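You operate a simulated robot arm through the tools that you are given. There is no shell and no other tool. Be economical: measure what you need, move in short steps, check, and stop when the job is done.

You are at the controls of a simulated robot arm. One attempt, no reset.

JOB
Stipple the coated tile at N24 with the light box on High, then lay it in the bay at N25.
Fine: set switch and dial before stippling, switch off at the end; use the pale stiff brush from the rack and put it back; the yellow tile stays, clean.

Only the result counts: the job must be done as asked and must still hold three seconds after the hand-in. Knocking over, shifting, dropping, spilling or breaking anything else fails it.

ROBOT AND FRAMES
A 7-joint arm with a two-finger parallel gripper, fixed in place. Base frame: the origin is at the foot of the arm, x ahead of it, y to its left, z up; the work surface is at about z = 80.4. Units: cm, rad, N and s.
With the tool pointing down near the work surface it reaches from about 24 to 68 cm from the base axis. Its first joint turns from -1.152 to 1.152 rad. Payload 2.4 kg.
The TCP is the grasp point between the finger pads, 3 cm short of the fingertips. In the tool frame z runs along the fingers and y along their closing line. The gripper opens to 9.4 cm. The fingers are 2.8 cm wide and 1 cm thick; the gripper's body (5 by 9.6 cm) begins 5.5 cm behind the TCP.
Orientation is that of the tool frame in the base frame, as a unit quaternion [w, x, y, z]. With the fingers straight down and closing along the base's y, the tool's x points along the base's -x, its y along +y and its z along -z.

CONTROLS
- The arm moves only by the tool arm_command. Its argument "increments" is a list of rows, each an object of numbers (a shift or turn left out is 0, a gripper value left out holds the last): "jaw": the gripper command, from -1 (shut) to 1 (fully open), values between in proportion; "x", "y", "z": the shift along the base's x, y, z in units of 25 mm (1.0 is 25 mm); "rx", "ry", "rz": the turn, a rotation vector about the base's x, y, z in units of 6 degrees (1.0 is 6 degrees). In form: [{"jaw": .., "x": .., "y": .., "z": .., "rx": .., "ry": .., "rz": ..}, ...]. A call has 1 to 20 rows; each row shifts and turns the commanded pose from where the row before left it. A call with a number of a shift or a turn outside -1 to 1 is refused whole. Each row takes 0.2 s and may step no farther than 5 cm and 0.15 rad from the row before; otherwise, or with a gripper value out of range, the whole call is refused. A pose out of reach is approached as far as the arm can. The call stops where the force on the tool passes 40 N (or 10 N more than at its start, if that is more) or the arm is blocked; 0.2 s more then pass. The fingers move at their own pace (about 15.3 cm/s each) and stop on an object; they squeeze with about 26 N. The grip force told is the motor's: it shows also when the fingers shut on nothing. Time passes only in rows, and 0.2 s behind the last, so rows that do not move let the fingers close. It gives the time, the measured TCP pose, the force on the tool (base axes), the opening and the grip force at its end, in the units of the frame above (readings bear some noise).
- Cameras (640 x 400 px; columns grow to the right, rows downward): "scene" is fixed at [5.59, 50.29, 143.88]; the picture's right is [-0.45, -0.90, 0.00], its down [-0.56, 0.28, -0.78] and it looks along [0.70, -0.35, -0.63] (base axes); focal length 312 px, centre (320, 200). "wrist" rides on the gripper at [-3.7, 0, -5.8] in the tool frame; the picture's right is [0.00, -1.00, 0.00], its down [0.97, 0.00, -0.24] and it looks along [0.24, 0.00, 0.97] (tool axes); focal length 218 px, centre (320, 200). There is no depth. A picture from a camera that has moved, and an enlarged one, comes with that camera's place and axes in the base frame and with its lens.
- get_image(camera): a new picture of that camera. It takes no simulated time.
- inspect(camera, box): a new picture of the part [left, top, right, bottom] of that camera's present view, enlarged. It takes no simulated time.
- finish_job(): hands the job in; it is judged then, once.

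Work in short steps. Places have to be worked out from the pictures, the camera data and where the tool is seen: move nearer, look again, correct. Check each grasp and each placing, and mend what went wrong. You have 120 turns and 76 pictures in all, those below and enlarged ones among them. Open the gripper and draw the arm clear of the work before you hand the job in, unless the task says otherwise; then end with one line.

The tools are called by a JSON object that holds its "fn" and its "kwargs". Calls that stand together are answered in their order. arm_command: Moves the arm, as the interface text tells. Its arguments: {"type":"object","properties":{"increments":{"type":"array"}},"required":["increments"]} The other tools are called the same way: get_image (camera) takes a picture; inspect (camera, box) takes an enlarged picture of a part of a camera's view; finish_job () hands the job in.

At the start:

```text
clock: 0.0
position: [33.36, 30.08, 119.39]
ee_rot: [0.0, 0.0, 1.0, 0.0]
force: [0.2, -0.3, 0.2]
gripper_width: 9.39
gripper_force: 0.0
```

scene: 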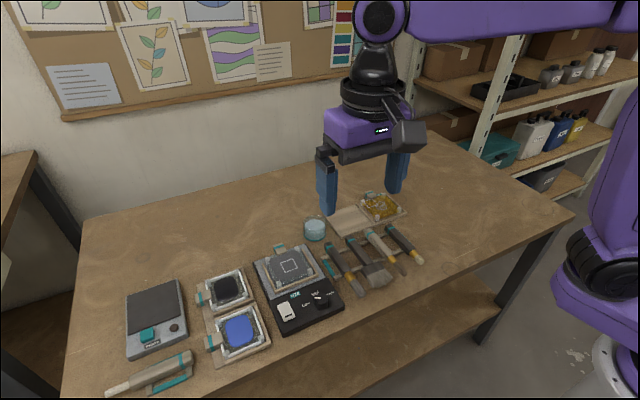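
wrist: 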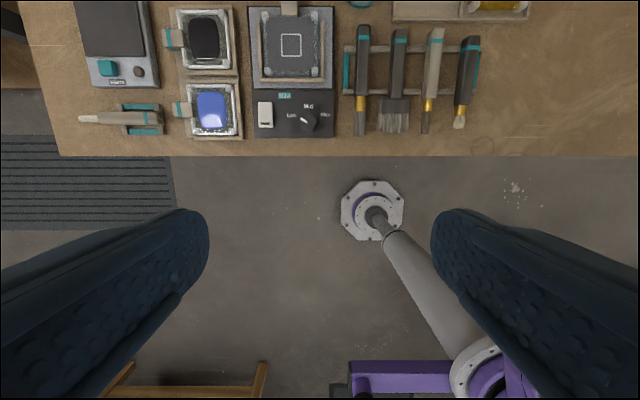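

I'll look closer at the work surface before moving.

{"fn": "inspect", "kwargs": {"camera": "scene", "box": [90, 230, 350, 400]}}

{"fn": "inspect", "kwargs": {"camera": "scene", "box": [240, 170, 450, 310]}}

{"fn": "inspect", "kwargs": {"camera": "wrist", "box": [60, 0, 340, 160]}}

{"fn": "inspect", "kwargs": {"camera": "wrist", "box": [320, 0, 560, 160]}}

```text
2.35 times, centred on (220, 315) of scene
camera zoom: at [5.59, 50.29, 143.88], right [-0.45, -0.9, 0.0], down [-0.56, 0.28, -0.78], along [0.7, -0.35, -0.63], focal length 735 px, centre (555, -71)
```

zoom: 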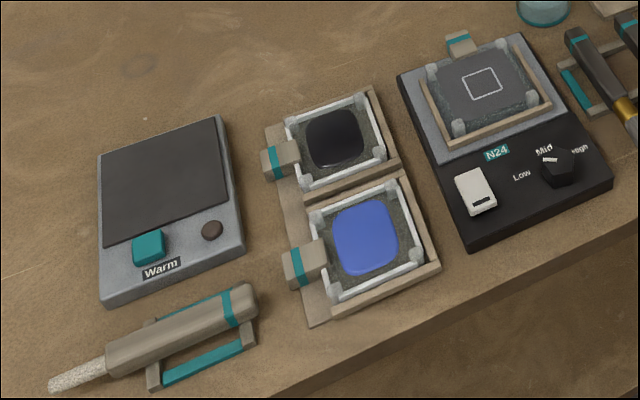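

```text
2.86 times, centred on (345, 240) of scene
camera zoom: at [5.59, 50.29, 143.88], right [-0.45, -0.9, 0.0], down [-0.56, 0.28, -0.78], along [0.7, -0.35, -0.63], focal length 893 px, centre (249, 86)
```

zoom: 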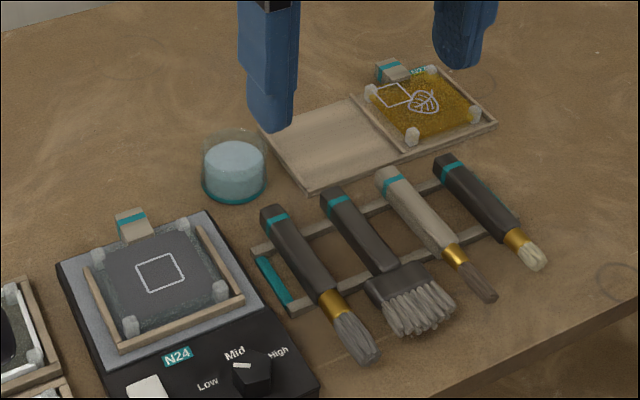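

```text
2.29 times, centred on (200, 80) of wrist
camera zoom: at [37.07, 30.14, 125.13], right [0.0, -1.0, 0.0], down [-0.97, 0.0, 0.24], along [-0.24, 0.0, -0.97], focal length 499 px, centre (594, 474)
```

zoom: 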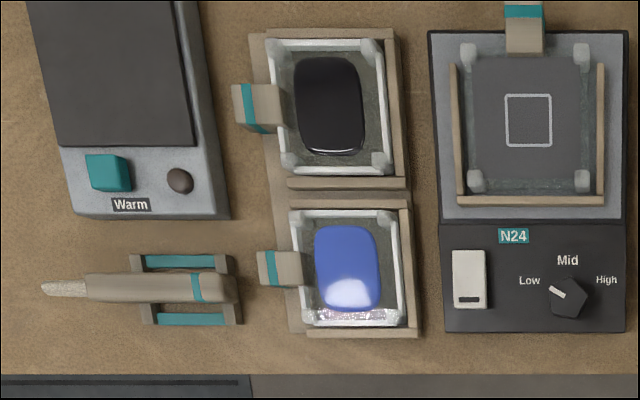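

```text
2.50 times, centred on (440, 80) of wrist
camera zoom: at [37.07, 30.14, 125.13], right [0.0, -1.0, 0.0], down [-0.97, 0.0, 0.24], along [-0.24, 0.0, -0.97], focal length 546 px, centre (20, 500)
```

zoom: 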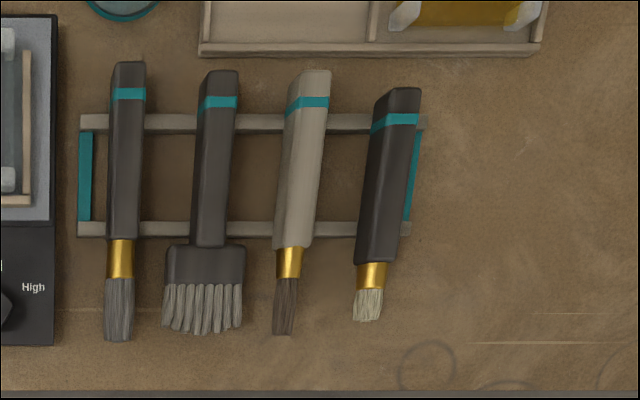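

The light box N24 holds a tile; the tray behind the brushes has an empty bay and the yellow tile. I move over the brushes/tray for a closer look.

{"fn": "arm_command", "kwargs": {"increments": [{"x": 0.73, "y": -1}, {"x": 0.73, "y": -1}, {"x": 0.73, "y": -1}, {"x": 0.73, "y": -1}, {"x": 0.73, "y": -1}, {"x": 0.73, "y": -1}, {"x": 0.73, "y": -1, "z": -0.8}, {"x": 0.73, "y": -1, "z": -0.8}, {"z": -0.8}, {"z": -0.8}, {}]}}

{"fn": "get_image", "kwargs": {"camera": "wrist"}}

```text
clock: 2.4
position: [47.94, 10.09, 111.39]
ee_rot: [0.0, 0.001, 1.0, 0.0]
force: [0.1, 0.9, -0.5]
gripper_width: 9.42
gripper_force: 0.0
```

```text
69 pictures are left
camera wrist: at [51.63, 10.16, 117.16], right [0.0, -1.0, 0.0], down [-0.97, 0.0, 0.24], along [-0.24, 0.0, -0.97], focal length 218 px, centre (320, 200)
```

wrist: 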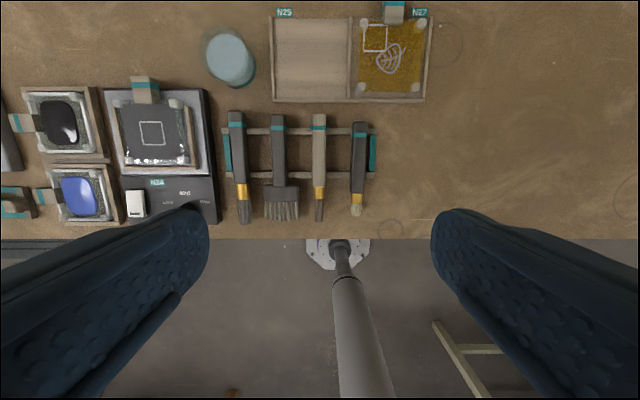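

N25 is the empty left bay, N27 the yellow tile. Zoom in on brushes and the light box.

{"fn": "inspect", "kwargs": {"camera": "wrist", "box": [210, 100, 390, 230]}}

{"fn": "inspect", "kwargs": {"camera": "wrist", "box": [95, 70, 225, 225]}}

{"fn": "inspect", "kwargs": {"camera": "wrist", "box": [260, 0, 440, 110]}}

```text
3.08 times, centred on (300, 165) of wrist
camera zoom: at [51.63, 10.16, 117.16], right [0.0, -1.0, 0.0], down [-0.97, 0.0, 0.24], along [-0.24, 0.0, -0.97], focal length 672 px, centre (382, 308)
```

zoom: 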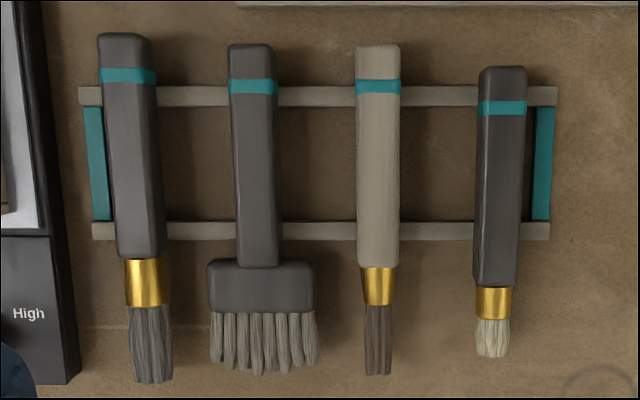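

```text
2.58 times, centred on (160, 148) of wrist
camera zoom: at [51.63, 10.16, 117.16], right [0.0, -1.0, 0.0], down [-0.97, 0.0, 0.24], along [-0.24, 0.0, -0.97], focal length 563 px, centre (733, 336)
```

zoom: 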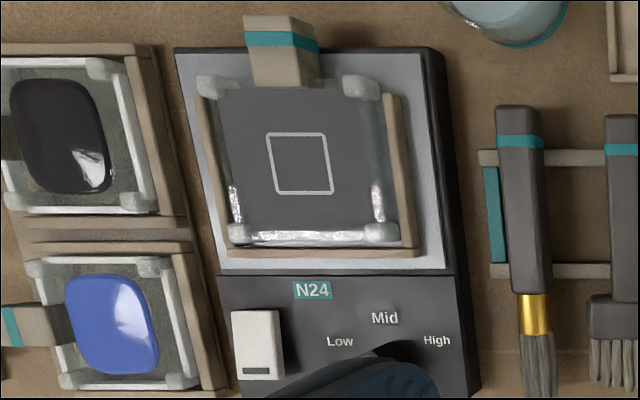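

```text
3.56 times, centred on (350, 55) of wrist
camera zoom: at [51.63, 10.16, 117.16], right [0.0, -1.0, 0.0], down [-0.97, 0.0, 0.24], along [-0.24, 0.0, -0.97], focal length 776 px, centre (213, 716)
```

zoom: 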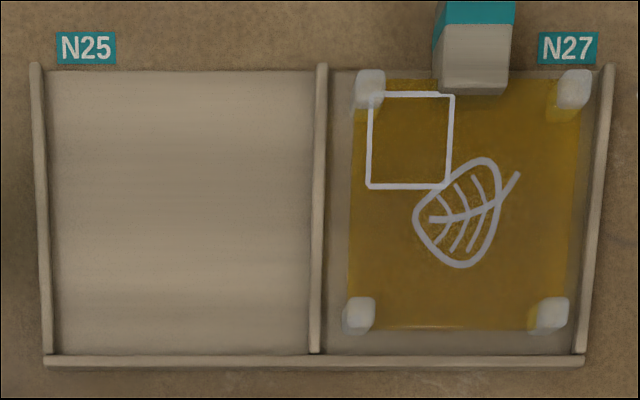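

Brush 4 (short, stubby, pale bristles) is the stiff pale one. Now I move over the light box panel to examine switch and dial.

{"fn": "arm_command", "kwargs": {"increments": [{"x": -0.22, "y": 1}, {"x": -0.22, "y": 1}, {"x": -0.22, "y": 1}, {"x": -0.22, "y": 1}, {"x": -0.22, "y": 1}, {"x": -0.22, "y": 1}, {"x": -0.22, "y": 1}, {"x": -0.22, "y": 1}, {"x": -0.22, "y": 1}, {"x": -0.22, "y": 1, "z": -0.8}, {"x": -0.22, "y": 0.4, "z": -0.8}, {"z": -0.8}, {"z": -0.8}, {}]}}

{"fn": "get_image", "kwargs": {"camera": "wrist"}}

{"fn": "inspect", "kwargs": {"camera": "wrist", "box": [220, 80, 420, 205]}}

```text
clock: 5.4
position: [41.83, 36.06, 103.27]
ee_rot: [0.0, 0.0, 1.0, -0.001]
force: [-0.8, -0.5, 0.1]
gripper_width: 9.43
gripper_force: 0.1
```

```text
65 pictures are left
camera wrist: at [45.6, 36.11, 109.02], right [0.0, -1.0, 0.0], down [-0.97, 0.0, 0.24], along [-0.24, 0.0, -0.97], focal length 218 px, centre (320, 200)
```

wrist: 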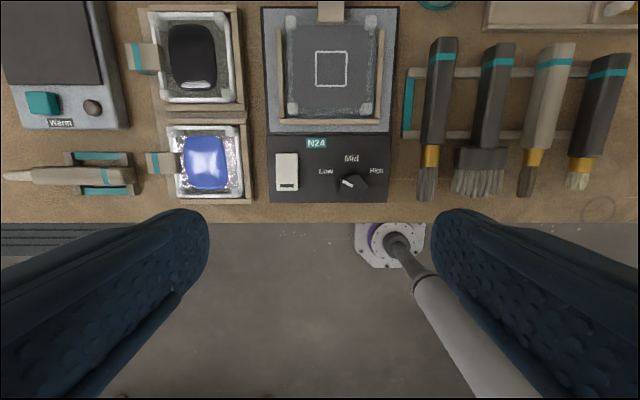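

```text
3.20 times, centred on (320, 142) of wrist
camera zoom: at [45.6, 36.11, 109.02], right [0.0, -1.0, 0.0], down [-0.97, 0.0, 0.24], along [-0.24, 0.0, -0.97], focal length 698 px, centre (320, 384)
```

zoom: 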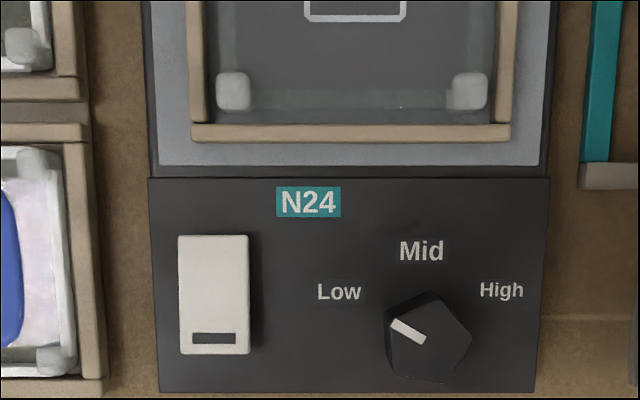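

Dial points Low (~60° left of up); High is ~57° right. Check rocker tilt and fingers in the scene camera.

{"fn": "inspect", "kwargs": {"camera": "scene", "box": [255, 270, 355, 340]}}

```text
5.71 times, centred on (305, 305) of scene
camera zoom: at [5.59, 50.29, 143.88], right [-0.45, -0.9, 0.0], down [-0.56, 0.28, -0.78], along [0.7, -0.35, -0.63], focal length 1785 px, centre (406, -400)
```

zoom: 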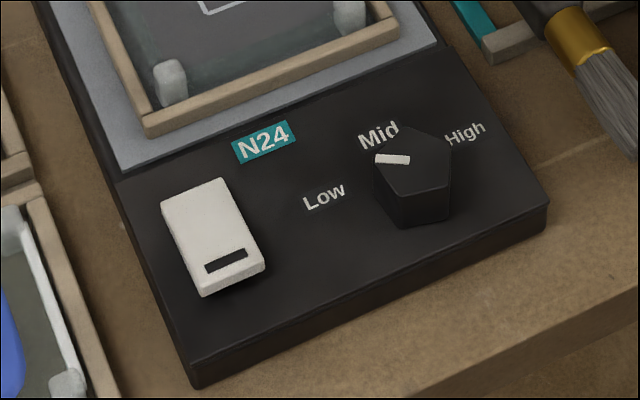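

Knob centre ≈ (41.2, 32.3), top z≈84.3. I'll rotate +78° so the pads meet a flat and vertex, descend above it and check.

{"fn": "arm_command", "kwargs": {"increments": [{"rz": 1, "jaw": 0.06, "y": -0.5, "x": -0.25}, {"rz": 1, "y": -0.5}, {"rz": 1, "y": -0.5}, {"rz": 1}, {"rz": 1, "z": -0.5}, {"rz": 1, "z": -0.5}, {"rz": 1, "z": -0.5}, {"rz": 1, "z": -0.5}, {"rz": 1, "z": -0.5}, {"rz": 1, "z": -0.5}, {"rz": 1, "z": -0.5}, {"rz": 1, "z": -0.5}, {"rz": 1}, {}]}}

{"fn": "get_image", "kwargs": {"camera": "wrist"}}

{"fn": "inspect", "kwargs": {"camera": "scene", "box": [240, 220, 380, 340]}}

```text
clock: 8.4
position: [41.15, 32.39, 93.37]
ee_rot: [0.0, -0.63, 0.777, 0.0]
force: [-0.3, 0.3, -0.4]
gripper_width: 4.99
gripper_force: 0.1
```

```text
62 pictures are left
camera wrist: at [41.99, 36.0, 99.1], right [0.98, -0.21, 0.0], down [-0.2, -0.95, 0.24], along [-0.05, -0.23, -0.97], focal length 218 px, centre (320, 200)
```

wrist: 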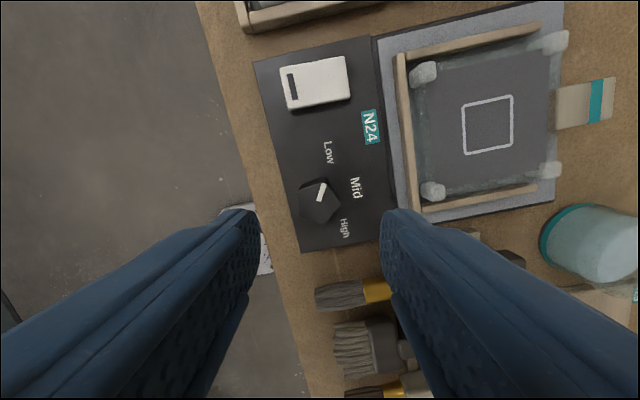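

```text
3.33 times, centred on (310, 280) of scene
camera zoom: at [5.59, 50.29, 143.88], right [-0.45, -0.9, 0.0], down [-0.56, 0.28, -0.78], along [0.7, -0.35, -0.63], focal length 1041 px, centre (353, -67)
```

zoom: 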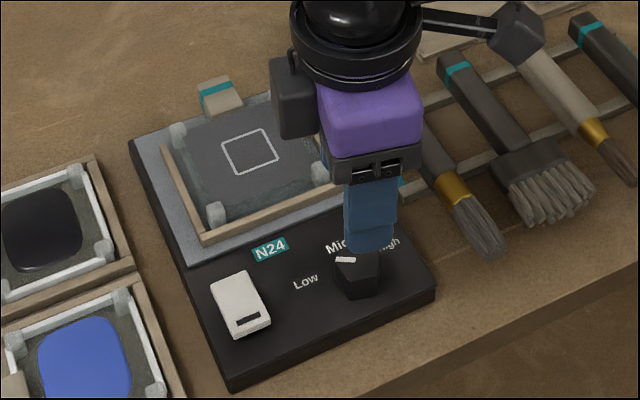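

Knob centred under TCP. Descend so tips are at z≈82.9, then close.

{"fn": "arm_command", "kwargs": {"increments": [{"z": -0.75}, {"z": -0.75}, {"z": -0.7}, {"z": -0.4}, {"z": -0.3}, {}]}}

{"fn": "arm_command", "kwargs": {"increments": [{"jaw": -1}, {}, {}, {}]}}

{"fn": "inspect", "kwargs": {"camera": "scene", "box": [240, 240, 380, 340]}}

```text
clock: 9.8
position: [41.27, 32.32, 86.05]
ee_rot: [0.0, -0.63, 0.777, 0.001]
force: [-1.4, 0.3, -0.5]
gripper_width: 4.99
gripper_force: 0.0
```

```text
clock: 10.8
position: [41.18, 32.34, 86.06]
ee_rot: [-0.001, -0.63, 0.777, 0.0]
force: [-8.8, 2.4, -0.3]
gripper_width: 2.97
gripper_force: 44.9
```

```text
4.00 times, centred on (310, 290) of scene
camera zoom: at [5.57, 50.3, 143.88], right [-0.45, -0.9, 0.0], down [-0.56, 0.28, -0.78], along [0.7, -0.35, -0.63], focal length 1250 px, centre (360, -160)
```

zoom: 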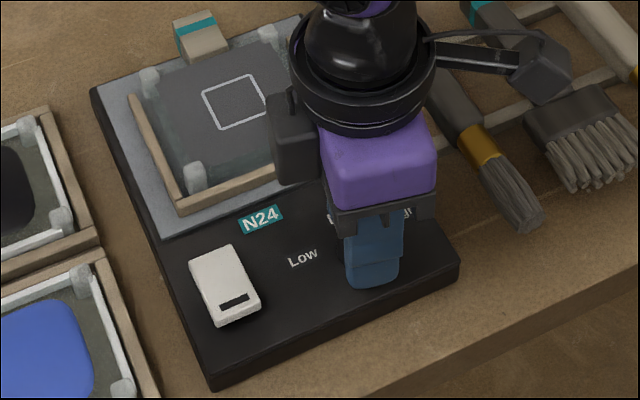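

Knob gripped (2.97 cm). Turn clockwise 117°.

{"fn": "arm_command", "kwargs": {"increments": [{"rz": -1}, {"rz": -1}, {"rz": -1}, {"rz": -1}, {"rz": -1}, {"rz": -1}, {"rz": -1}, {"rz": -1}, {"rz": -1}, {"rz": -1}, {"rz": -1}, {"rz": -1}, {"rz": -1}, {"rz": -1}, {"rz": -1}, {"rz": -1}, {"rz": -1}, {"rz": -1}, {"rz": -1}, {"rz": -0.5}]}}

```text
clock: 15.0
position: [41.13, 32.02, 86.14]
ee_rot: [-0.002, 0.336, 0.942, -0.004]
force: [-3.8, -31.1, 5.7]
gripper_width: 2.98
gripper_force: 45.0
```

Turned to -39°. Release, rise and check the dial.

{"fn": "arm_command", "kwargs": {"increments": [{"jaw": 0.06}, {}, {"z": 0.5}, {"z": 0.8}, {"z": 0.8}, {"z": 0.8}, {}]}}

{"fn": "get_image", "kwargs": {"camera": "wrist"}}

{"fn": "inspect", "kwargs": {"camera": "scene", "box": [240, 240, 380, 340]}}

```text
clock: 16.6
position: [41.27, 32.45, 93.44]
ee_rot: [0.0, 0.333, 0.943, 0.0]
force: [0.4, -0.6, 0.2]
gripper_width: 4.96
gripper_force: 0.1
```

```text
59 pictures are left
camera wrist: at [44.16, 30.08, 99.13], right [-0.63, -0.78, 0.0], down [-0.75, 0.61, 0.24], along [-0.19, 0.15, -0.97], focal length 218 px, centre (320, 200)
```

wrist: 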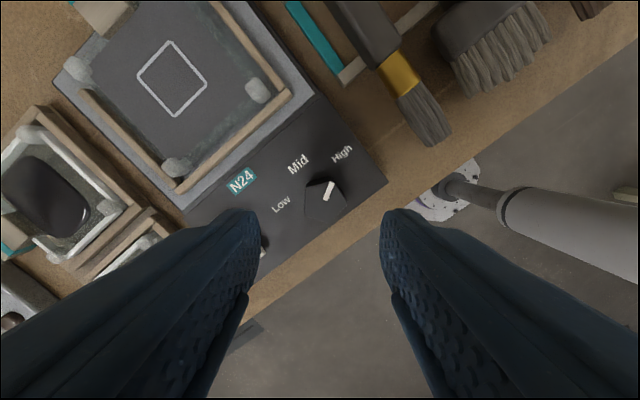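

```text
4.00 times, centred on (310, 290) of scene
camera zoom: at [5.59, 50.29, 143.88], right [-0.45, -0.9, 0.0], down [-0.56, 0.28, -0.78], along [0.7, -0.35, -0.63], focal length 1250 px, centre (360, -160)
```

zoom: 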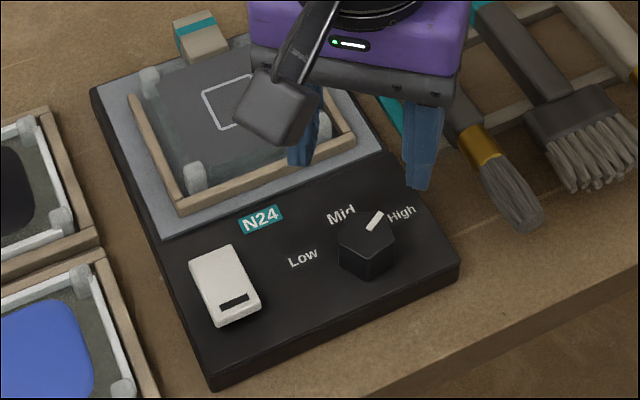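

{"fn": "inspect", "kwargs": {"camera": "wrist", "box": [260, 130, 380, 220]}}

```text
4.44 times, centred on (320, 175) of wrist
camera zoom: at [44.16, 30.08, 99.13], right [-0.63, -0.78, 0.0], down [-0.75, 0.61, 0.24], along [-0.19, 0.15, -0.97], focal length 970 px, centre (320, 311)
```

zoom: 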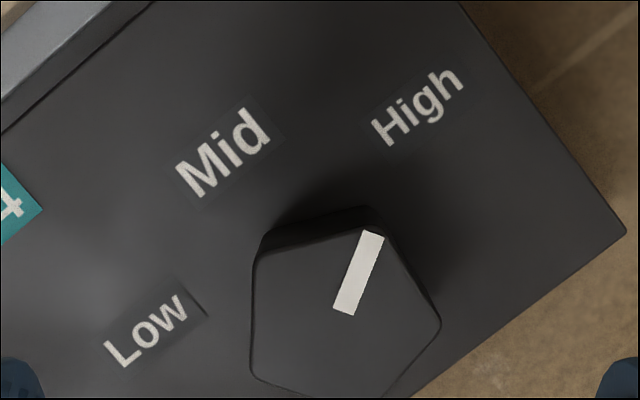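

Dial is at ~-59°, symmetric to the Low position, i.e. High. Now rotate back, close fingers and move above the near end of the rocker (≈41.3, 40.0).

{"fn": "arm_command", "kwargs": {"increments": [{"rz": 1, "jaw": -1, "y": 0.5}, {"rz": 1, "y": 0.5}, {"rz": 1, "y": 0.5}, {"rz": 1, "y": 0.5}, {"rz": 1, "y": 0.5}, {"rz": 1, "y": 0.52}, {"rz": 0.5}, {"z": -0.7}, {"z": -0.7}, {}]}}

{"fn": "inspect", "kwargs": {"camera": "scene", "box": [220, 230, 360, 350]}}

{"fn": "get_image", "kwargs": {"camera": "wrist"}}

```text
clock: 18.8
position: [41.23, 39.94, 89.95]
ee_rot: [0.0, 0.0, 1.0, 0.001]
force: [-1.0, -0.7, 0.1]
gripper_width: 0.01
gripper_force: 26.3
```

```text
3.33 times, centred on (290, 290) of scene
camera zoom: at [5.59, 50.29, 143.88], right [-0.45, -0.9, 0.0], down [-0.56, 0.28, -0.78], along [0.7, -0.35, -0.63], focal length 1041 px, centre (420, -100)
```

zoom: 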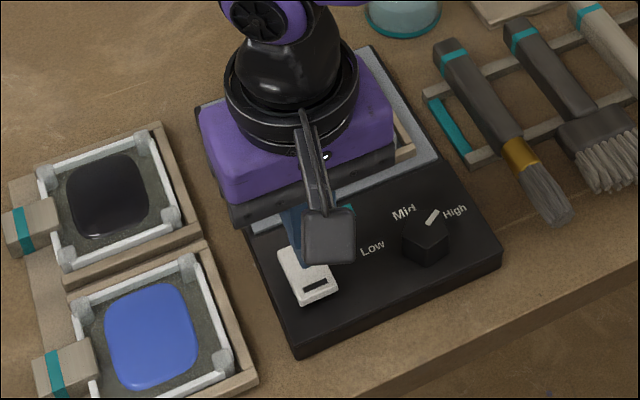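

```text
55 pictures are left
camera wrist: at [44.94, 39.95, 95.62], right [0.0, -1.0, 0.0], down [-0.97, 0.0, 0.24], along [-0.24, 0.0, -0.97], focal length 218 px, centre (320, 200)
```

wrist: 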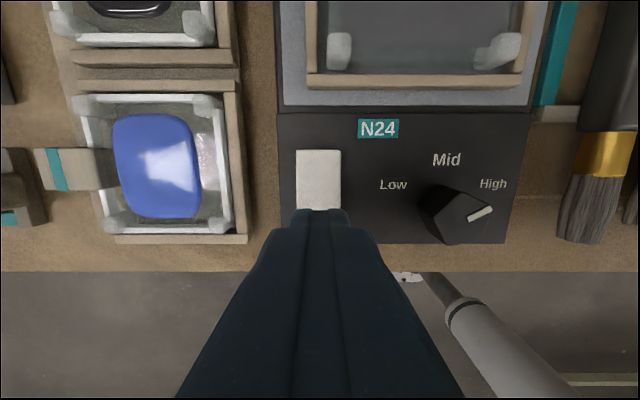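

Fingertips sit above the near end of the rocker. Press down gently.

{"fn": "arm_command", "kwargs": {"increments": [{"z": -0.6}, {"z": -0.4}, {"z": -0.3}, {"z": -0.2}, {}]}}

```text
clock: 20.0
position: [41.23, 39.88, 86.26]
ee_rot: [0.001, 0.0, 1.0, 0.001]
force: [-7.7, -7.4, 28.9]
gripper_width: 0.01
gripper_force: 26.0
```

Contact with 29 N; rise and look at the switch.

{"fn": "arm_command", "kwargs": {"increments": [{"z": 0.7}, {"z": 0.9}, {"z": 0.9, "y": -0.8}, {"z": 0.9, "y": -0.8}, {"y": -0.8}, {}]}}

{"fn": "get_image", "kwargs": {"camera": "wrist"}}

{"fn": "inspect", "kwargs": {"camera": "scene", "box": [240, 230, 360, 340]}}

```text
clock: 21.4
position: [41.35, 33.82, 94.76]
ee_rot: [0.0, 0.0, 1.0, 0.0]
force: [-0.8, 1.0, 0.8]
gripper_width: 0.0
gripper_force: 26.3
```

```text
54 pictures are left
camera wrist: at [45.04, 33.9, 100.43], right [0.0, -1.0, 0.0], down [-0.97, 0.0, 0.24], along [-0.24, 0.0, -0.97], focal length 218 px, centre (320, 200)
```

wrist: 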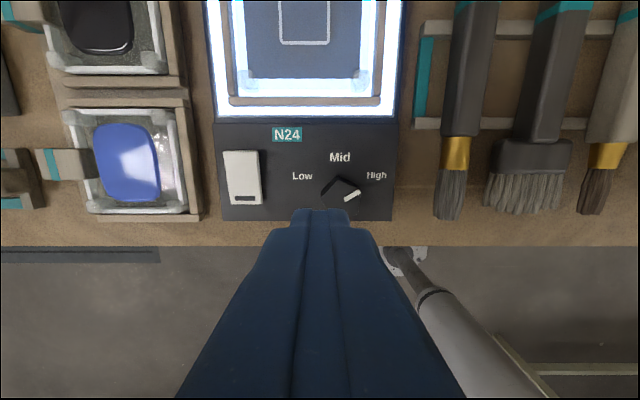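

```text
3.64 times, centred on (300, 285) of scene
camera zoom: at [5.59, 50.29, 143.88], right [-0.45, -0.9, 0.0], down [-0.56, 0.28, -0.78], along [0.7, -0.35, -0.63], focal length 1136 px, centre (393, -109)
```

zoom: 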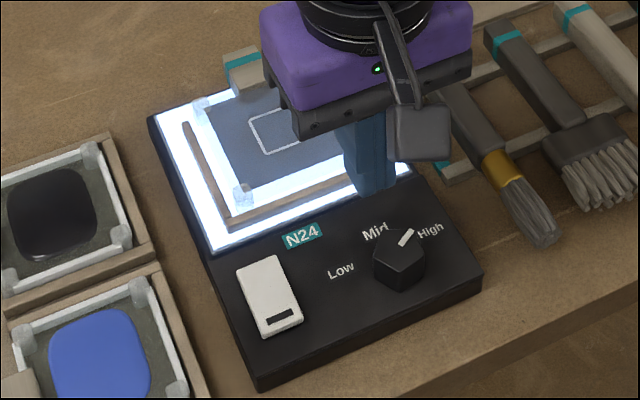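

Light is on and bright. Now move to the fourth brush and view it closely.

{"fn": "arm_command", "kwargs": {"increments": [{"z": 0.4, "jaw": 0.1, "y": -1, "x": 0.2}, {"y": -1, "x": 0.2}, {"y": -1, "x": 0.2}, {"y": -1, "x": 0.3}, {"y": -1, "x": 0.3}, {"y": -1, "x": 0.3}, {"y": -1, "x": 0.3}, {"y": -1, "x": 0.3}, {"y": -1, "x": 0.3}, {"y": -1, "x": 0.3}, {"y": -1, "x": 0.3}, {"y": -0.75, "x": 0.3}, {}]}}

{"fn": "get_image", "kwargs": {"camera": "wrist"}}

{"fn": "inspect", "kwargs": {"camera": "scene", "box": [320, 210, 440, 300]}}

```text
clock: 24.2
position: [49.51, 4.51, 95.58]
ee_rot: [0.001, 0.0, 1.0, 0.0]
force: [-0.3, 0.0, 0.3]
gripper_width: 5.19
gripper_force: 0.0
```

```text
52 pictures are left
camera wrist: at [53.21, 4.55, 101.36], right [0.0, -1.0, 0.0], down [-0.97, 0.0, 0.24], along [-0.24, 0.0, -0.97], focal length 218 px, centre (320, 200)
```

wrist: 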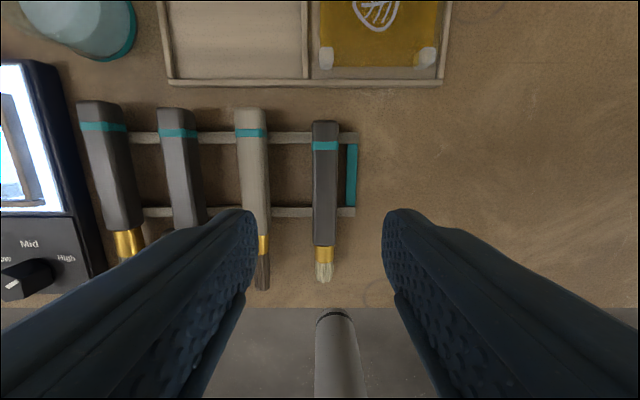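

```text
4.44 times, centred on (380, 255) of scene
camera zoom: at [5.59, 50.29, 143.88], right [-0.45, -0.9, 0.0], down [-0.56, 0.28, -0.78], along [0.7, -0.35, -0.63], focal length 1388 px, centre (53, -44)
```

zoom: 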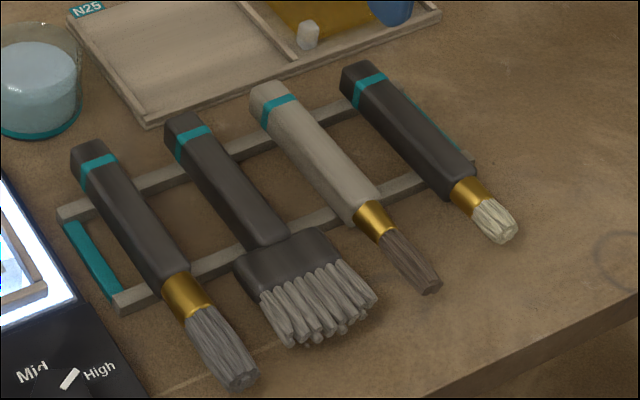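

{"fn": "inspect", "kwargs": {"camera": "wrist", "box": [280, 110, 380, 290]}}

```text
2.22 times, centred on (330, 200) of wrist
camera zoom: at [53.21, 4.55, 101.36], right [0.0, -1.0, 0.0], down [-0.97, 0.0, 0.24], along [-0.24, 0.0, -0.97], focal length 485 px, centre (298, 200)
```

zoom: 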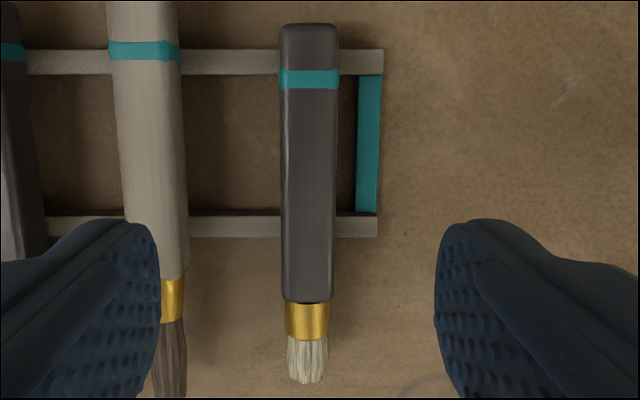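

Strip is low (z≈80.7), handle centre y≈4.1, z≈82. Narrow the jaws and descend between the bars at x≈49.5.

{"fn": "arm_command", "kwargs": {"increments": [{"jaw": -0.23, "y": -0.16}, {"z": -0.8}, {"z": -0.8}, {"z": -0.8}, {"z": -0.8}, {"z": -0.6}, {"z": -0.4}, {"z": -0.26}, {}]}}

{"fn": "arm_command", "kwargs": {"increments": [{"jaw": -1}, {}, {}, {}]}}

{"fn": "inspect", "kwargs": {"camera": "scene", "box": [320, 180, 440, 300]}}

```text
clock: 26.2
position: [49.49, 4.06, 84.39]
ee_rot: [0.0, -0.001, 1.0, 0.0]
force: [0.1, 0.4, 0.4]
gripper_width: 3.6
gripper_force: 0.0
```

```text
clock: 27.2
position: [49.58, 4.18, 84.55]
ee_rot: [0.0, 0.0, 1.0, 0.0]
force: [0.1, 0.9, 0.0]
gripper_width: 2.13
gripper_force: 25.7
```

```text
3.33 times, centred on (380, 240) of scene
camera zoom: at [5.59, 50.29, 143.88], right [-0.45, -0.9, 0.0], down [-0.56, 0.28, -0.78], along [0.7, -0.35, -0.63], focal length 1041 px, centre (120, 67)
```

zoom: 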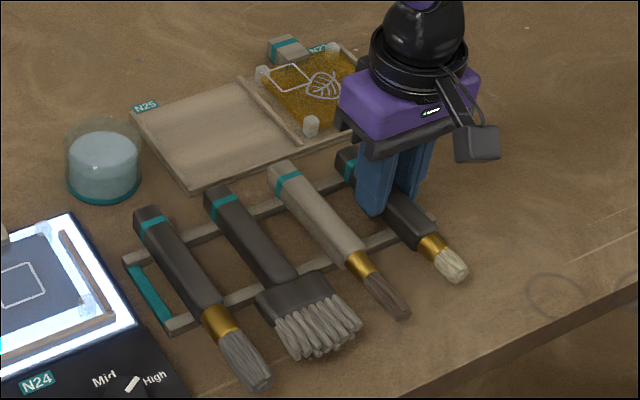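

Handle gripped (2.13 cm). Lift straight up and check.

{"fn": "arm_command", "kwargs": {"increments": [{"z": 0.3}, {"z": 0.6}, {"z": 0.8}, {"z": 0.8}, {"z": 0.8}, {"z": 0.8}, {"z": 0.8}, {"z": 0.8}, {}]}}

{"fn": "get_image", "kwargs": {"camera": "wrist"}}

{"fn": "inspect", "kwargs": {"camera": "scene", "box": [320, 140, 480, 300]}}

```text
clock: 29.2
position: [49.48, 4.1, 98.88]
ee_rot: [0.0, 0.0, 1.0, 0.0]
force: [0.1, 0.1, -0.3]
gripper_width: 2.14
gripper_force: 25.8
```

```text
48 pictures are left
camera wrist: at [53.26, 4.22, 104.56], right [0.0, -1.0, 0.0], down [-0.97, 0.0, 0.24], along [-0.24, 0.0, -0.97], focal length 218 px, centre (320, 200)
```

wrist: 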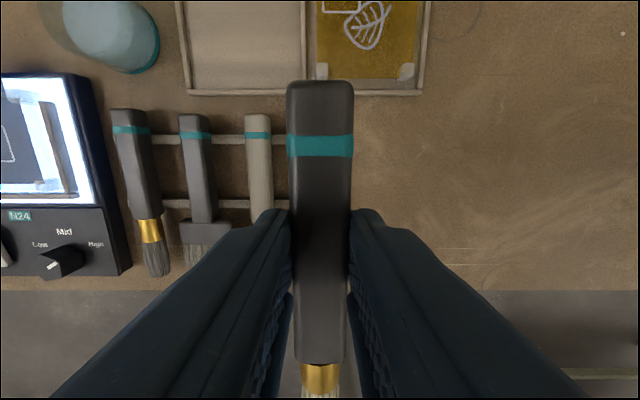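

```text
2.50 times, centred on (400, 220) of scene
camera zoom: at [5.59, 50.29, 143.88], right [-0.45, -0.9, 0.0], down [-0.56, 0.28, -0.78], along [0.7, -0.35, -0.63], focal length 781 px, centre (120, 150)
```

zoom: 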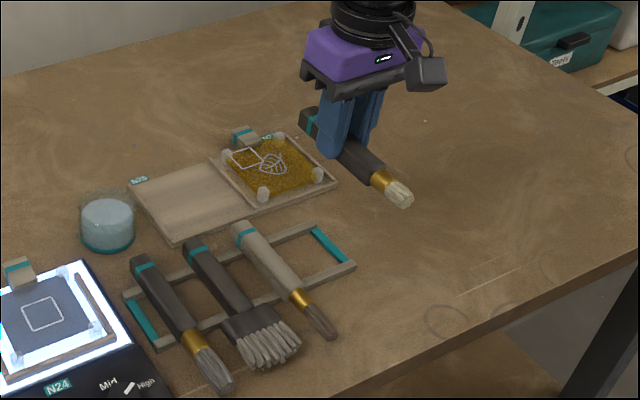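

Brush held level. Raise further and pitch the tool -90° about y so the bristles point down.

{"fn": "arm_command", "kwargs": {"increments": [{"z": 1}, {"z": 1}, {"z": 1}, {"ry": -1, "y": 0.5}, {"ry": -1, "y": 0.5}, {"ry": -1, "y": 0.5}, {"ry": -1, "y": 0.5}, {"ry": -1, "y": 0.5}, {"ry": -1, "y": 0.5}, {"ry": -1, "y": 0.5}, {"ry": -1, "y": 0.5}, {"ry": -1, "y": 0.5}, {"ry": -1, "y": 0.5}, {"ry": -1, "y": 0.5}, {"ry": -1, "y": 0.5}, {"ry": -1, "y": 0.5}, {"ry": -1, "y": 0.5}, {"ry": -1, "y": 0.5}, {}]}}

{"fn": "get_image", "kwargs": {"camera": "scene"}}

```text
clock: 33.2
position: [49.47, 19.09, 106.04]
ee_rot: [0.612, 0.017, 0.791, -0.023]
force: [-0.3, 0.5, -0.5]
gripper_width: 2.13
gripper_force: 26.0
out of reach, approached as far as the arm can: row 10, 11, 12, 13
```

```text
46 pictures are left
```

scene: 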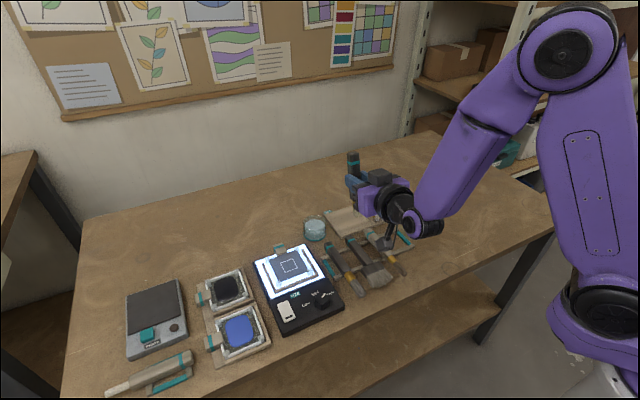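

{"fn": "arm_command", "kwargs": {"increments": [{}, {}, {}]}}

{"fn": "inspect", "kwargs": {"camera": "scene", "box": [300, 130, 460, 290]}}

```text
clock: 34.0
position: [49.41, 19.12, 106.04]
ee_rot: [0.612, 0.017, 0.79, -0.024]
force: [-0.3, -0.3, -0.2]
gripper_width: 2.11
gripper_force: 26.1
```

```text
2.50 times, centred on (380, 210) of scene
camera zoom: at [5.59, 50.29, 143.88], right [-0.45, -0.9, 0.0], down [-0.56, 0.28, -0.78], along [0.7, -0.35, -0.63], focal length 781 px, centre (170, 175)
```

zoom: 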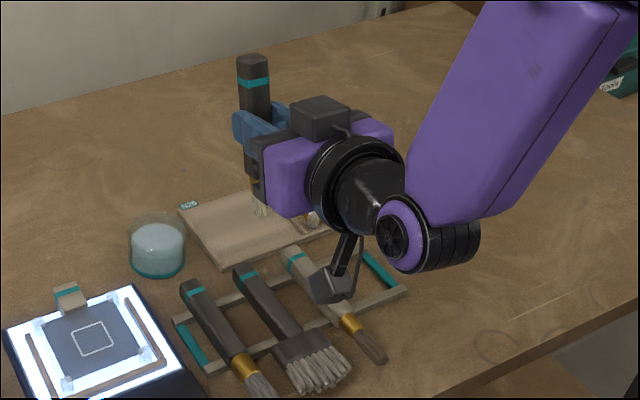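

Pitch is about 75°, which leaves the brush near vertical with body clearance. Check the brush in the wrist view.

{"fn": "get_image", "kwargs": {"camera": "wrist"}}

```text
44 pictures are left
camera wrist: at [44.81, 19.44, 111.07], right [-0.06, -1.0, 0.02], down [-0.47, 0.01, -0.88], along [0.88, -0.06, -0.47], focal length 218 px, centre (320, 200)
```

wrist: 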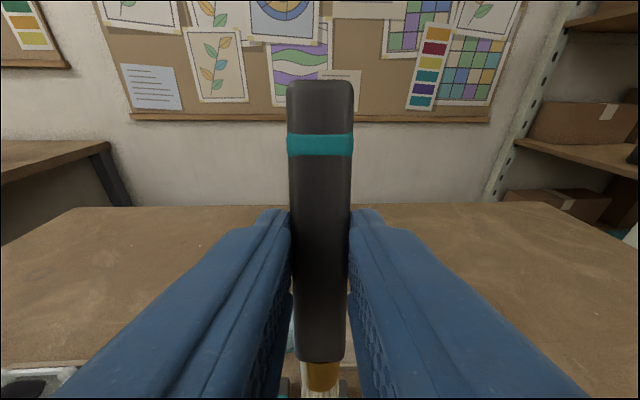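

Tip offset from TCP ≈ (0.1,-0.2,-9.4). Move over the tile square (53.45, 34.95), staying high.

{"fn": "arm_command", "kwargs": {"increments": [{"x": 0.2, "y": 0.8}, {"x": 0.2, "y": 0.8}, {"x": 0.2, "y": 0.8}, {"x": 0.2, "y": 0.8}, {"x": 0.2, "y": 0.8}, {"x": 0.2, "y": 0.8}, {"x": 0.2, "y": 0.8}, {"x": 0.18, "y": 0.81}, {"z": -0.8}, {"z": -0.8}, {"z": -0.8}, {}]}}

{"fn": "inspect", "kwargs": {"camera": "scene", "box": [220, 160, 400, 340]}}

{"fn": "get_image", "kwargs": {"camera": "wrist"}}

```text
clock: 36.6
position: [53.35, 35.08, 100.05]
ee_rot: [0.612, 0.018, 0.79, -0.023]
force: [-0.4, -0.1, -1.8]
gripper_width: 2.14
gripper_force: 25.4
```

```text
2.22 times, centred on (310, 250) of scene
camera zoom: at [5.59, 50.29, 143.88], right [-0.45, -0.9, 0.0], down [-0.56, 0.28, -0.78], along [0.7, -0.35, -0.63], focal length 694 px, centre (342, 89)
```

zoom: 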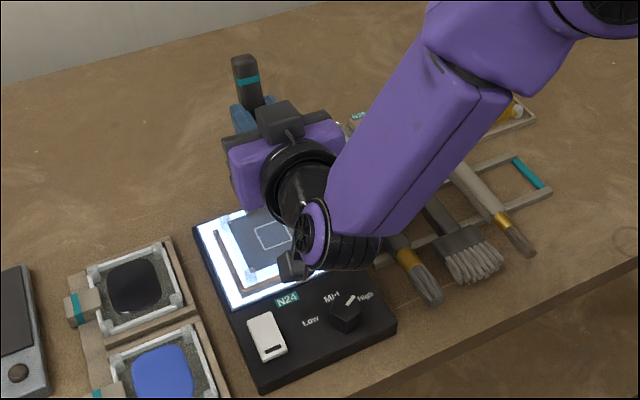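

```text
42 pictures are left
camera wrist: at [48.79, 35.46, 105.1], right [-0.06, -1.0, 0.02], down [-0.47, 0.01, -0.88], along [0.88, -0.06, -0.47], focal length 218 px, centre (320, 200)
```

wrist: 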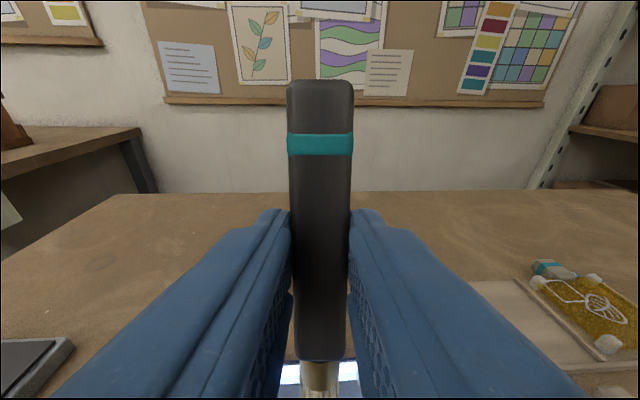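

The arm hides the tip; yaw +30° about the TCP (more radial) to expose it.

{"fn": "arm_command", "kwargs": {"increments": [{"rz": 1}, {"rz": 1}, {"rz": 1}, {"rz": 1}, {"rz": 1}, {"rz": 1}, {}]}}

{"fn": "inspect", "kwargs": {"camera": "scene", "box": [220, 160, 400, 340]}}

```text
clock: 38.2
position: [53.4, 35.07, 100.1]
ee_rot: [0.589, -0.229, 0.757, 0.168]
force: [-0.2, -0.1, -0.6]
gripper_width: 2.12
gripper_force: 25.5
```

```text
2.22 times, centred on (310, 250) of scene
camera zoom: at [5.6, 50.29, 143.88], right [-0.45, -0.9, 0.0], down [-0.56, 0.28, -0.78], along [0.7, -0.35, -0.63], focal length 694 px, centre (342, 89)
```

zoom: 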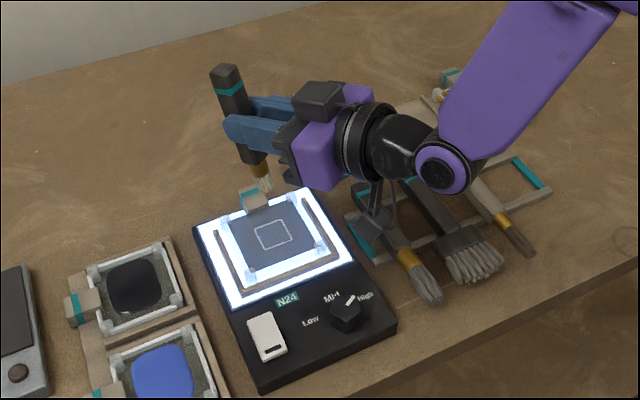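

Tip estimated at (53.5,35.1,90.7), above the square centre. Descend close to the tile and check.

{"fn": "arm_command", "kwargs": {"increments": [{"z": -0.6, "x": -0.06}, {"z": -0.6}, {"z": -0.6}, {"z": -0.3}, {}]}}

{"fn": "inspect", "kwargs": {"camera": "scene", "box": [240, 220, 360, 320]}}

```text
clock: 39.4
position: [53.28, 35.02, 94.98]
ee_rot: [0.59, -0.228, 0.757, 0.167]
force: [-0.2, -0.2, -0.8]
gripper_width: 2.13
gripper_force: 26.3
```

```text
4.00 times, centred on (300, 270) of scene
camera zoom: at [5.59, 50.29, 143.88], right [-0.45, -0.9, 0.0], down [-0.56, 0.28, -0.78], along [0.7, -0.35, -0.63], focal length 1250 px, centre (400, -80)
```

zoom: 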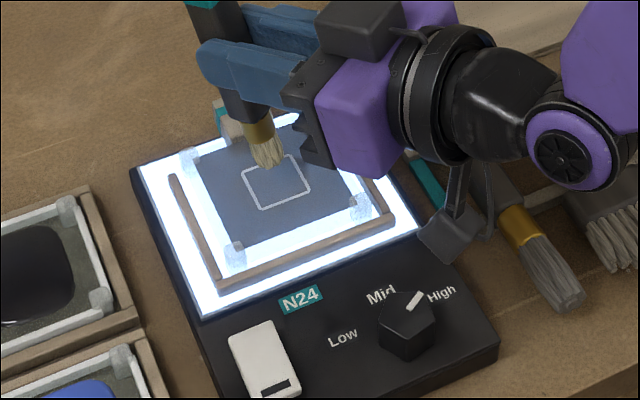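

Tip is 1–2 cm above the square. Small correction, then descend in small steps watching force.

{"fn": "arm_command", "kwargs": {"increments": [{"y": -0.1, "z": -0.15}, {"z": -0.15}, {"z": -0.1}, {}]}}

{"fn": "inspect", "kwargs": {"camera": "scene", "box": [260, 230, 340, 300]}}

```text
clock: 40.4
position: [53.19, 34.81, 93.77]
ee_rot: [0.589, -0.228, 0.757, 0.168]
force: [0.5, -0.1, -1.3]
gripper_width: 2.1
gripper_force: 25.7
```

```text
5.71 times, centred on (300, 265) of scene
camera zoom: at [5.59, 50.29, 143.88], right [-0.45, -0.9, 0.0], down [-0.56, 0.28, -0.78], along [0.7, -0.35, -0.63], focal length 1785 px, centre (434, -171)
```

zoom: 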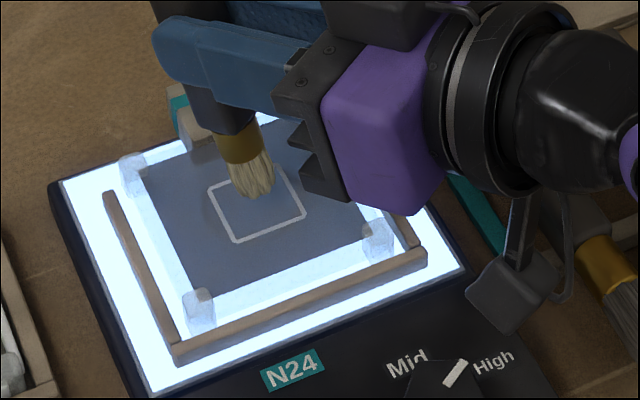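

{"fn": "arm_command", "kwargs": {"increments": [{"z": -0.12}, {"z": -0.12}, {}]}}

```text
clock: 41.2
position: [53.37, 34.69, 93.36]
ee_rot: [0.59, -0.227, 0.756, 0.167]
force: [-0.2, -0.4, 0.4]
gripper_width: 2.12
gripper_force: 26.6
```

{"fn": "arm_command", "kwargs": {"increments": [{"z": -0.12}, {}]}}

{"fn": "inspect", "kwargs": {"camera": "scene", "box": [260, 230, 340, 300]}}

```text
clock: 41.8
position: [53.33, 34.89, 93.31]
ee_rot: [0.593, -0.226, 0.755, 0.168]
force: [-0.9, -0.9, 14.1]
gripper_width: 2.1
gripper_force: 25.7
```

```text
5.71 times, centred on (300, 265) of scene
camera zoom: at [5.57, 50.27, 143.89], right [-0.45, -0.9, 0.0], down [-0.56, 0.28, -0.78], along [0.7, -0.35, -0.63], focal length 1785 px, centre (434, -171)
```

zoom: 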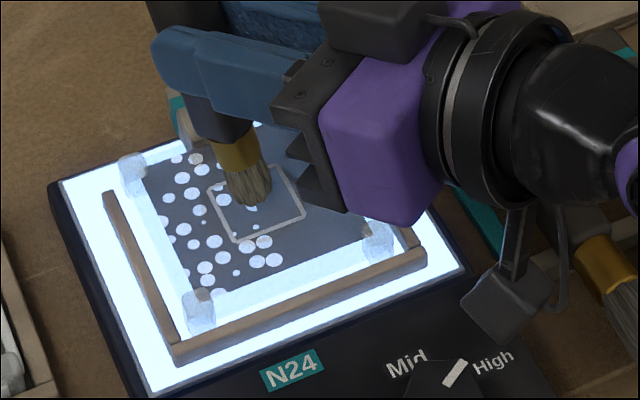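

Contact (14 N) — white stipple dots appeared. Lift and look.

{"fn": "arm_command", "kwargs": {"increments": [{"z": 0.3}, {"z": 0.4}, {}]}}

{"fn": "inspect", "kwargs": {"camera": "scene", "box": [260, 230, 340, 300]}}

```text
clock: 42.6
position: [53.14, 34.88, 94.64]
ee_rot: [0.588, -0.228, 0.758, 0.166]
force: [-0.2, 0.1, -1.1]
gripper_width: 2.09
gripper_force: 26.1
```

```text
5.71 times, centred on (300, 265) of scene
camera zoom: at [5.59, 50.29, 143.88], right [-0.45, -0.9, 0.0], down [-0.56, 0.28, -0.78], along [0.7, -0.35, -0.63], focal length 1785 px, centre (434, -171)
```

zoom: 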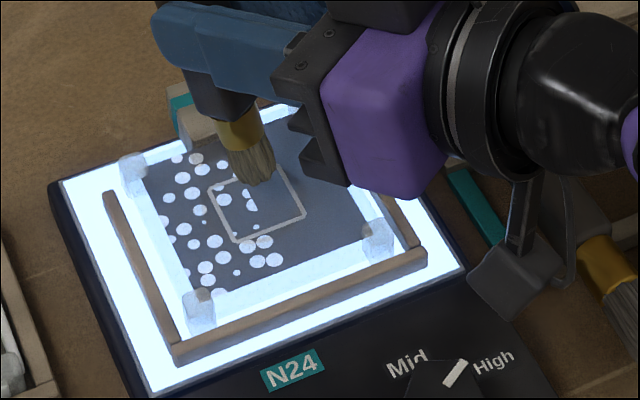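

About half the tile is stippled; dab again.

{"fn": "arm_command", "kwargs": {"increments": [{"z": -0.3}, {"z": -0.3}, {"z": -0.1}, {}, {"z": 0.3}, {"z": 0.4}, {}]}}

{"fn": "inspect", "kwargs": {"camera": "scene", "box": [260, 230, 340, 300]}}

```text
clock: 44.2
position: [53.27, 34.78, 94.7]
ee_rot: [0.589, -0.228, 0.757, 0.167]
force: [0.1, 0.3, -1.6]
gripper_width: 2.12
gripper_force: 25.9
```

```text
5.71 times, centred on (300, 265) of scene
camera zoom: at [5.59, 50.29, 143.88], right [-0.45, -0.9, 0.0], down [-0.56, 0.28, -0.78], along [0.7, -0.35, -0.63], focal length 1785 px, centre (434, -171)
```

zoom: 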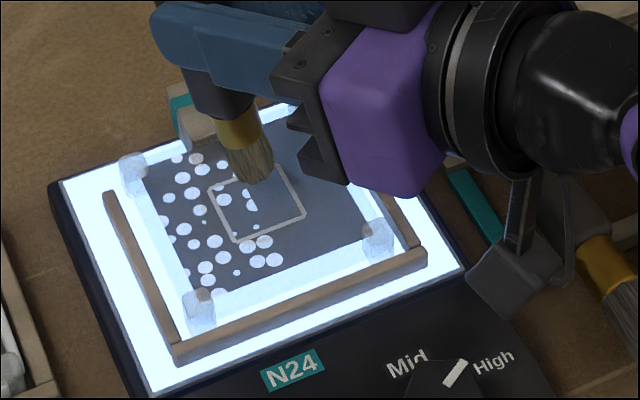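

{"fn": "arm_command", "kwargs": {"increments": [{"z": -0.3}, {"z": -0.3}, {"z": -0.12}, {}]}}

{"fn": "inspect", "kwargs": {"camera": "scene", "box": [260, 230, 340, 300]}}

```text
clock: 45.2
position: [53.41, 34.85, 93.3]
ee_rot: [0.593, -0.226, 0.754, 0.168]
force: [0.6, -1.2, 16.8]
gripper_width: 2.14
gripper_force: 26.1
```

```text
5.71 times, centred on (300, 265) of scene
camera zoom: at [5.56, 50.27, 143.89], right [-0.45, -0.9, 0.0], down [-0.56, 0.28, -0.78], along [0.7, -0.35, -0.63], focal length 1785 px, centre (434, -171)
```

zoom: 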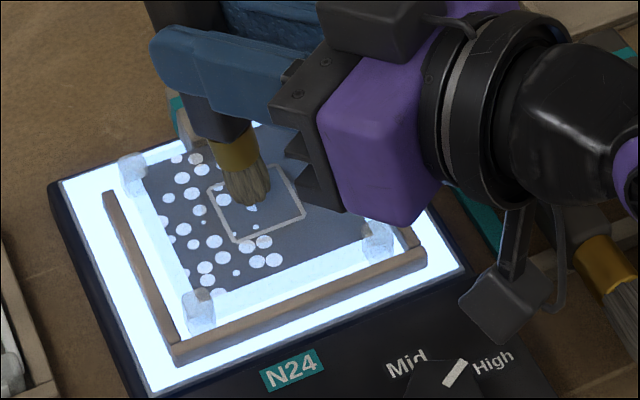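

Coverage looks positional (left half). Lift, shift 2 cm right (-y), and dab.

{"fn": "arm_command", "kwargs": {"increments": [{"z": 0.4}, {"z": 0.3}, {"y": -0.8}, {}, {"z": -0.3}, {"z": -0.3}, {"z": -0.1}, {}]}}

{"fn": "arm_command", "kwargs": {"increments": [{"z": 0.4}, {"z": 0.3}, {}]}}

{"fn": "inspect", "kwargs": {"camera": "scene", "box": [260, 230, 340, 300]}}

```text
clock: 47.0
position: [53.32, 32.95, 93.23]
ee_rot: [0.593, -0.226, 0.754, 0.168]
force: [0.2, -1.1, 16.7]
gripper_width: 2.14
gripper_force: 25.7
```

```text
clock: 47.8
position: [53.27, 32.68, 94.63]
ee_rot: [0.589, -0.228, 0.757, 0.167]
force: [-0.6, -0.7, -0.5]
gripper_width: 2.1
gripper_force: 25.7
```

```text
5.71 times, centred on (300, 265) of scene
camera zoom: at [5.59, 50.29, 143.88], right [-0.45, -0.9, 0.0], down [-0.56, 0.28, -0.78], along [0.7, -0.35, -0.63], focal length 1785 px, centre (434, -171)
```

zoom: 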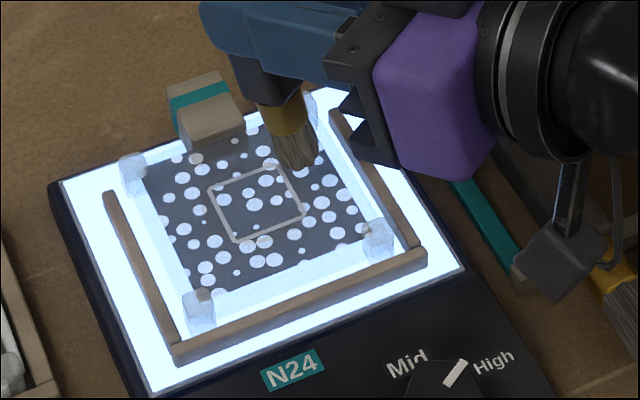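

Whole tile now stippled. Raise and return toward the rack, undoing the yaw.

{"fn": "arm_command", "kwargs": {"increments": [{"z": 0.8}, {"z": 1}, {"z": 1}, {"z": 1}, {"z": 1}, {"rz": -1}, {"rz": -1}, {"rz": -1}, {"rz": -1, "y": -0.5, "x": -0.2}, {"rz": -1, "y": -0.9, "x": -0.2}, {"rz": -1, "y": -0.9, "x": -0.2}, {"y": -0.9, "x": -0.2}, {"y": -0.9, "x": -0.2}, {"y": -0.9, "x": -0.2}, {"y": -0.7, "x": -0.2}, {}]}}

{"fn": "get_image", "kwargs": {"camera": "scene"}}

```text
clock: 51.2
position: [49.89, 18.53, 106.71]
ee_rot: [0.612, 0.017, 0.79, -0.022]
force: [-0.3, 0.8, -0.9]
gripper_width: 2.14
gripper_force: 26.0
```

```text
33 pictures are left
```

scene: 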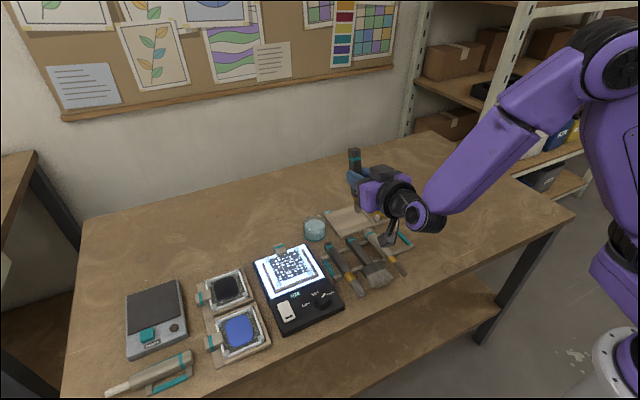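

{"fn": "arm_command", "kwargs": {"increments": [{"ry": 1, "y": -0.44}, {"ry": 1, "y": -0.44}, {"ry": 1, "y": -0.44}, {"ry": 1, "y": -0.44}, {"ry": 1, "y": -0.44}, {"ry": 1, "y": -0.44}, {"ry": 1, "y": -0.44}, {"ry": 1, "y": -0.44}, {"ry": 1, "y": -0.44}, {"ry": 1, "y": -0.44}, {"ry": 1, "y": -0.44}, {"ry": 1, "y": -0.44}, {"ry": 0.57, "y": -0.44}, {}]}}

```text
clock: 54.2
position: [49.82, 4.24, 106.63]
ee_rot: [0.001, -0.001, 1.0, -0.029]
force: [-0.1, -0.2, -0.9]
gripper_width: 2.12
gripper_force: 26.3
```

{"fn": "arm_command", "kwargs": {"increments": [{"rx": 0.55, "x": -0.12, "y": -0.05}, {"z": -0.8}, {"z": -0.8}, {"z": -0.8}, {}]}}

{"fn": "get_image", "kwargs": {"camera": "wrist"}}

```text
clock: 55.4
position: [49.45, 4.2, 100.62]
ee_rot: [0.001, -0.001, 1.0, 0.0]
force: [0.2, -0.3, -1.7]
gripper_width: 2.13
gripper_force: 25.8
```

```text
32 pictures are left
camera wrist: at [53.2, 4.19, 106.33], right [0.0, -1.0, 0.0], down [-0.97, 0.0, 0.24], along [-0.24, 0.0, -0.97], focal length 218 px, centre (320, 200)
```

wrist: 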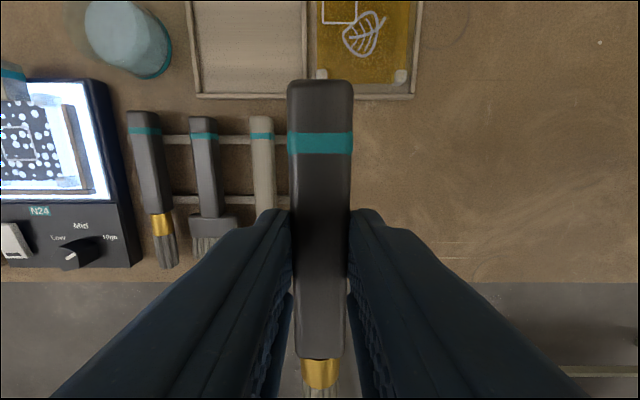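

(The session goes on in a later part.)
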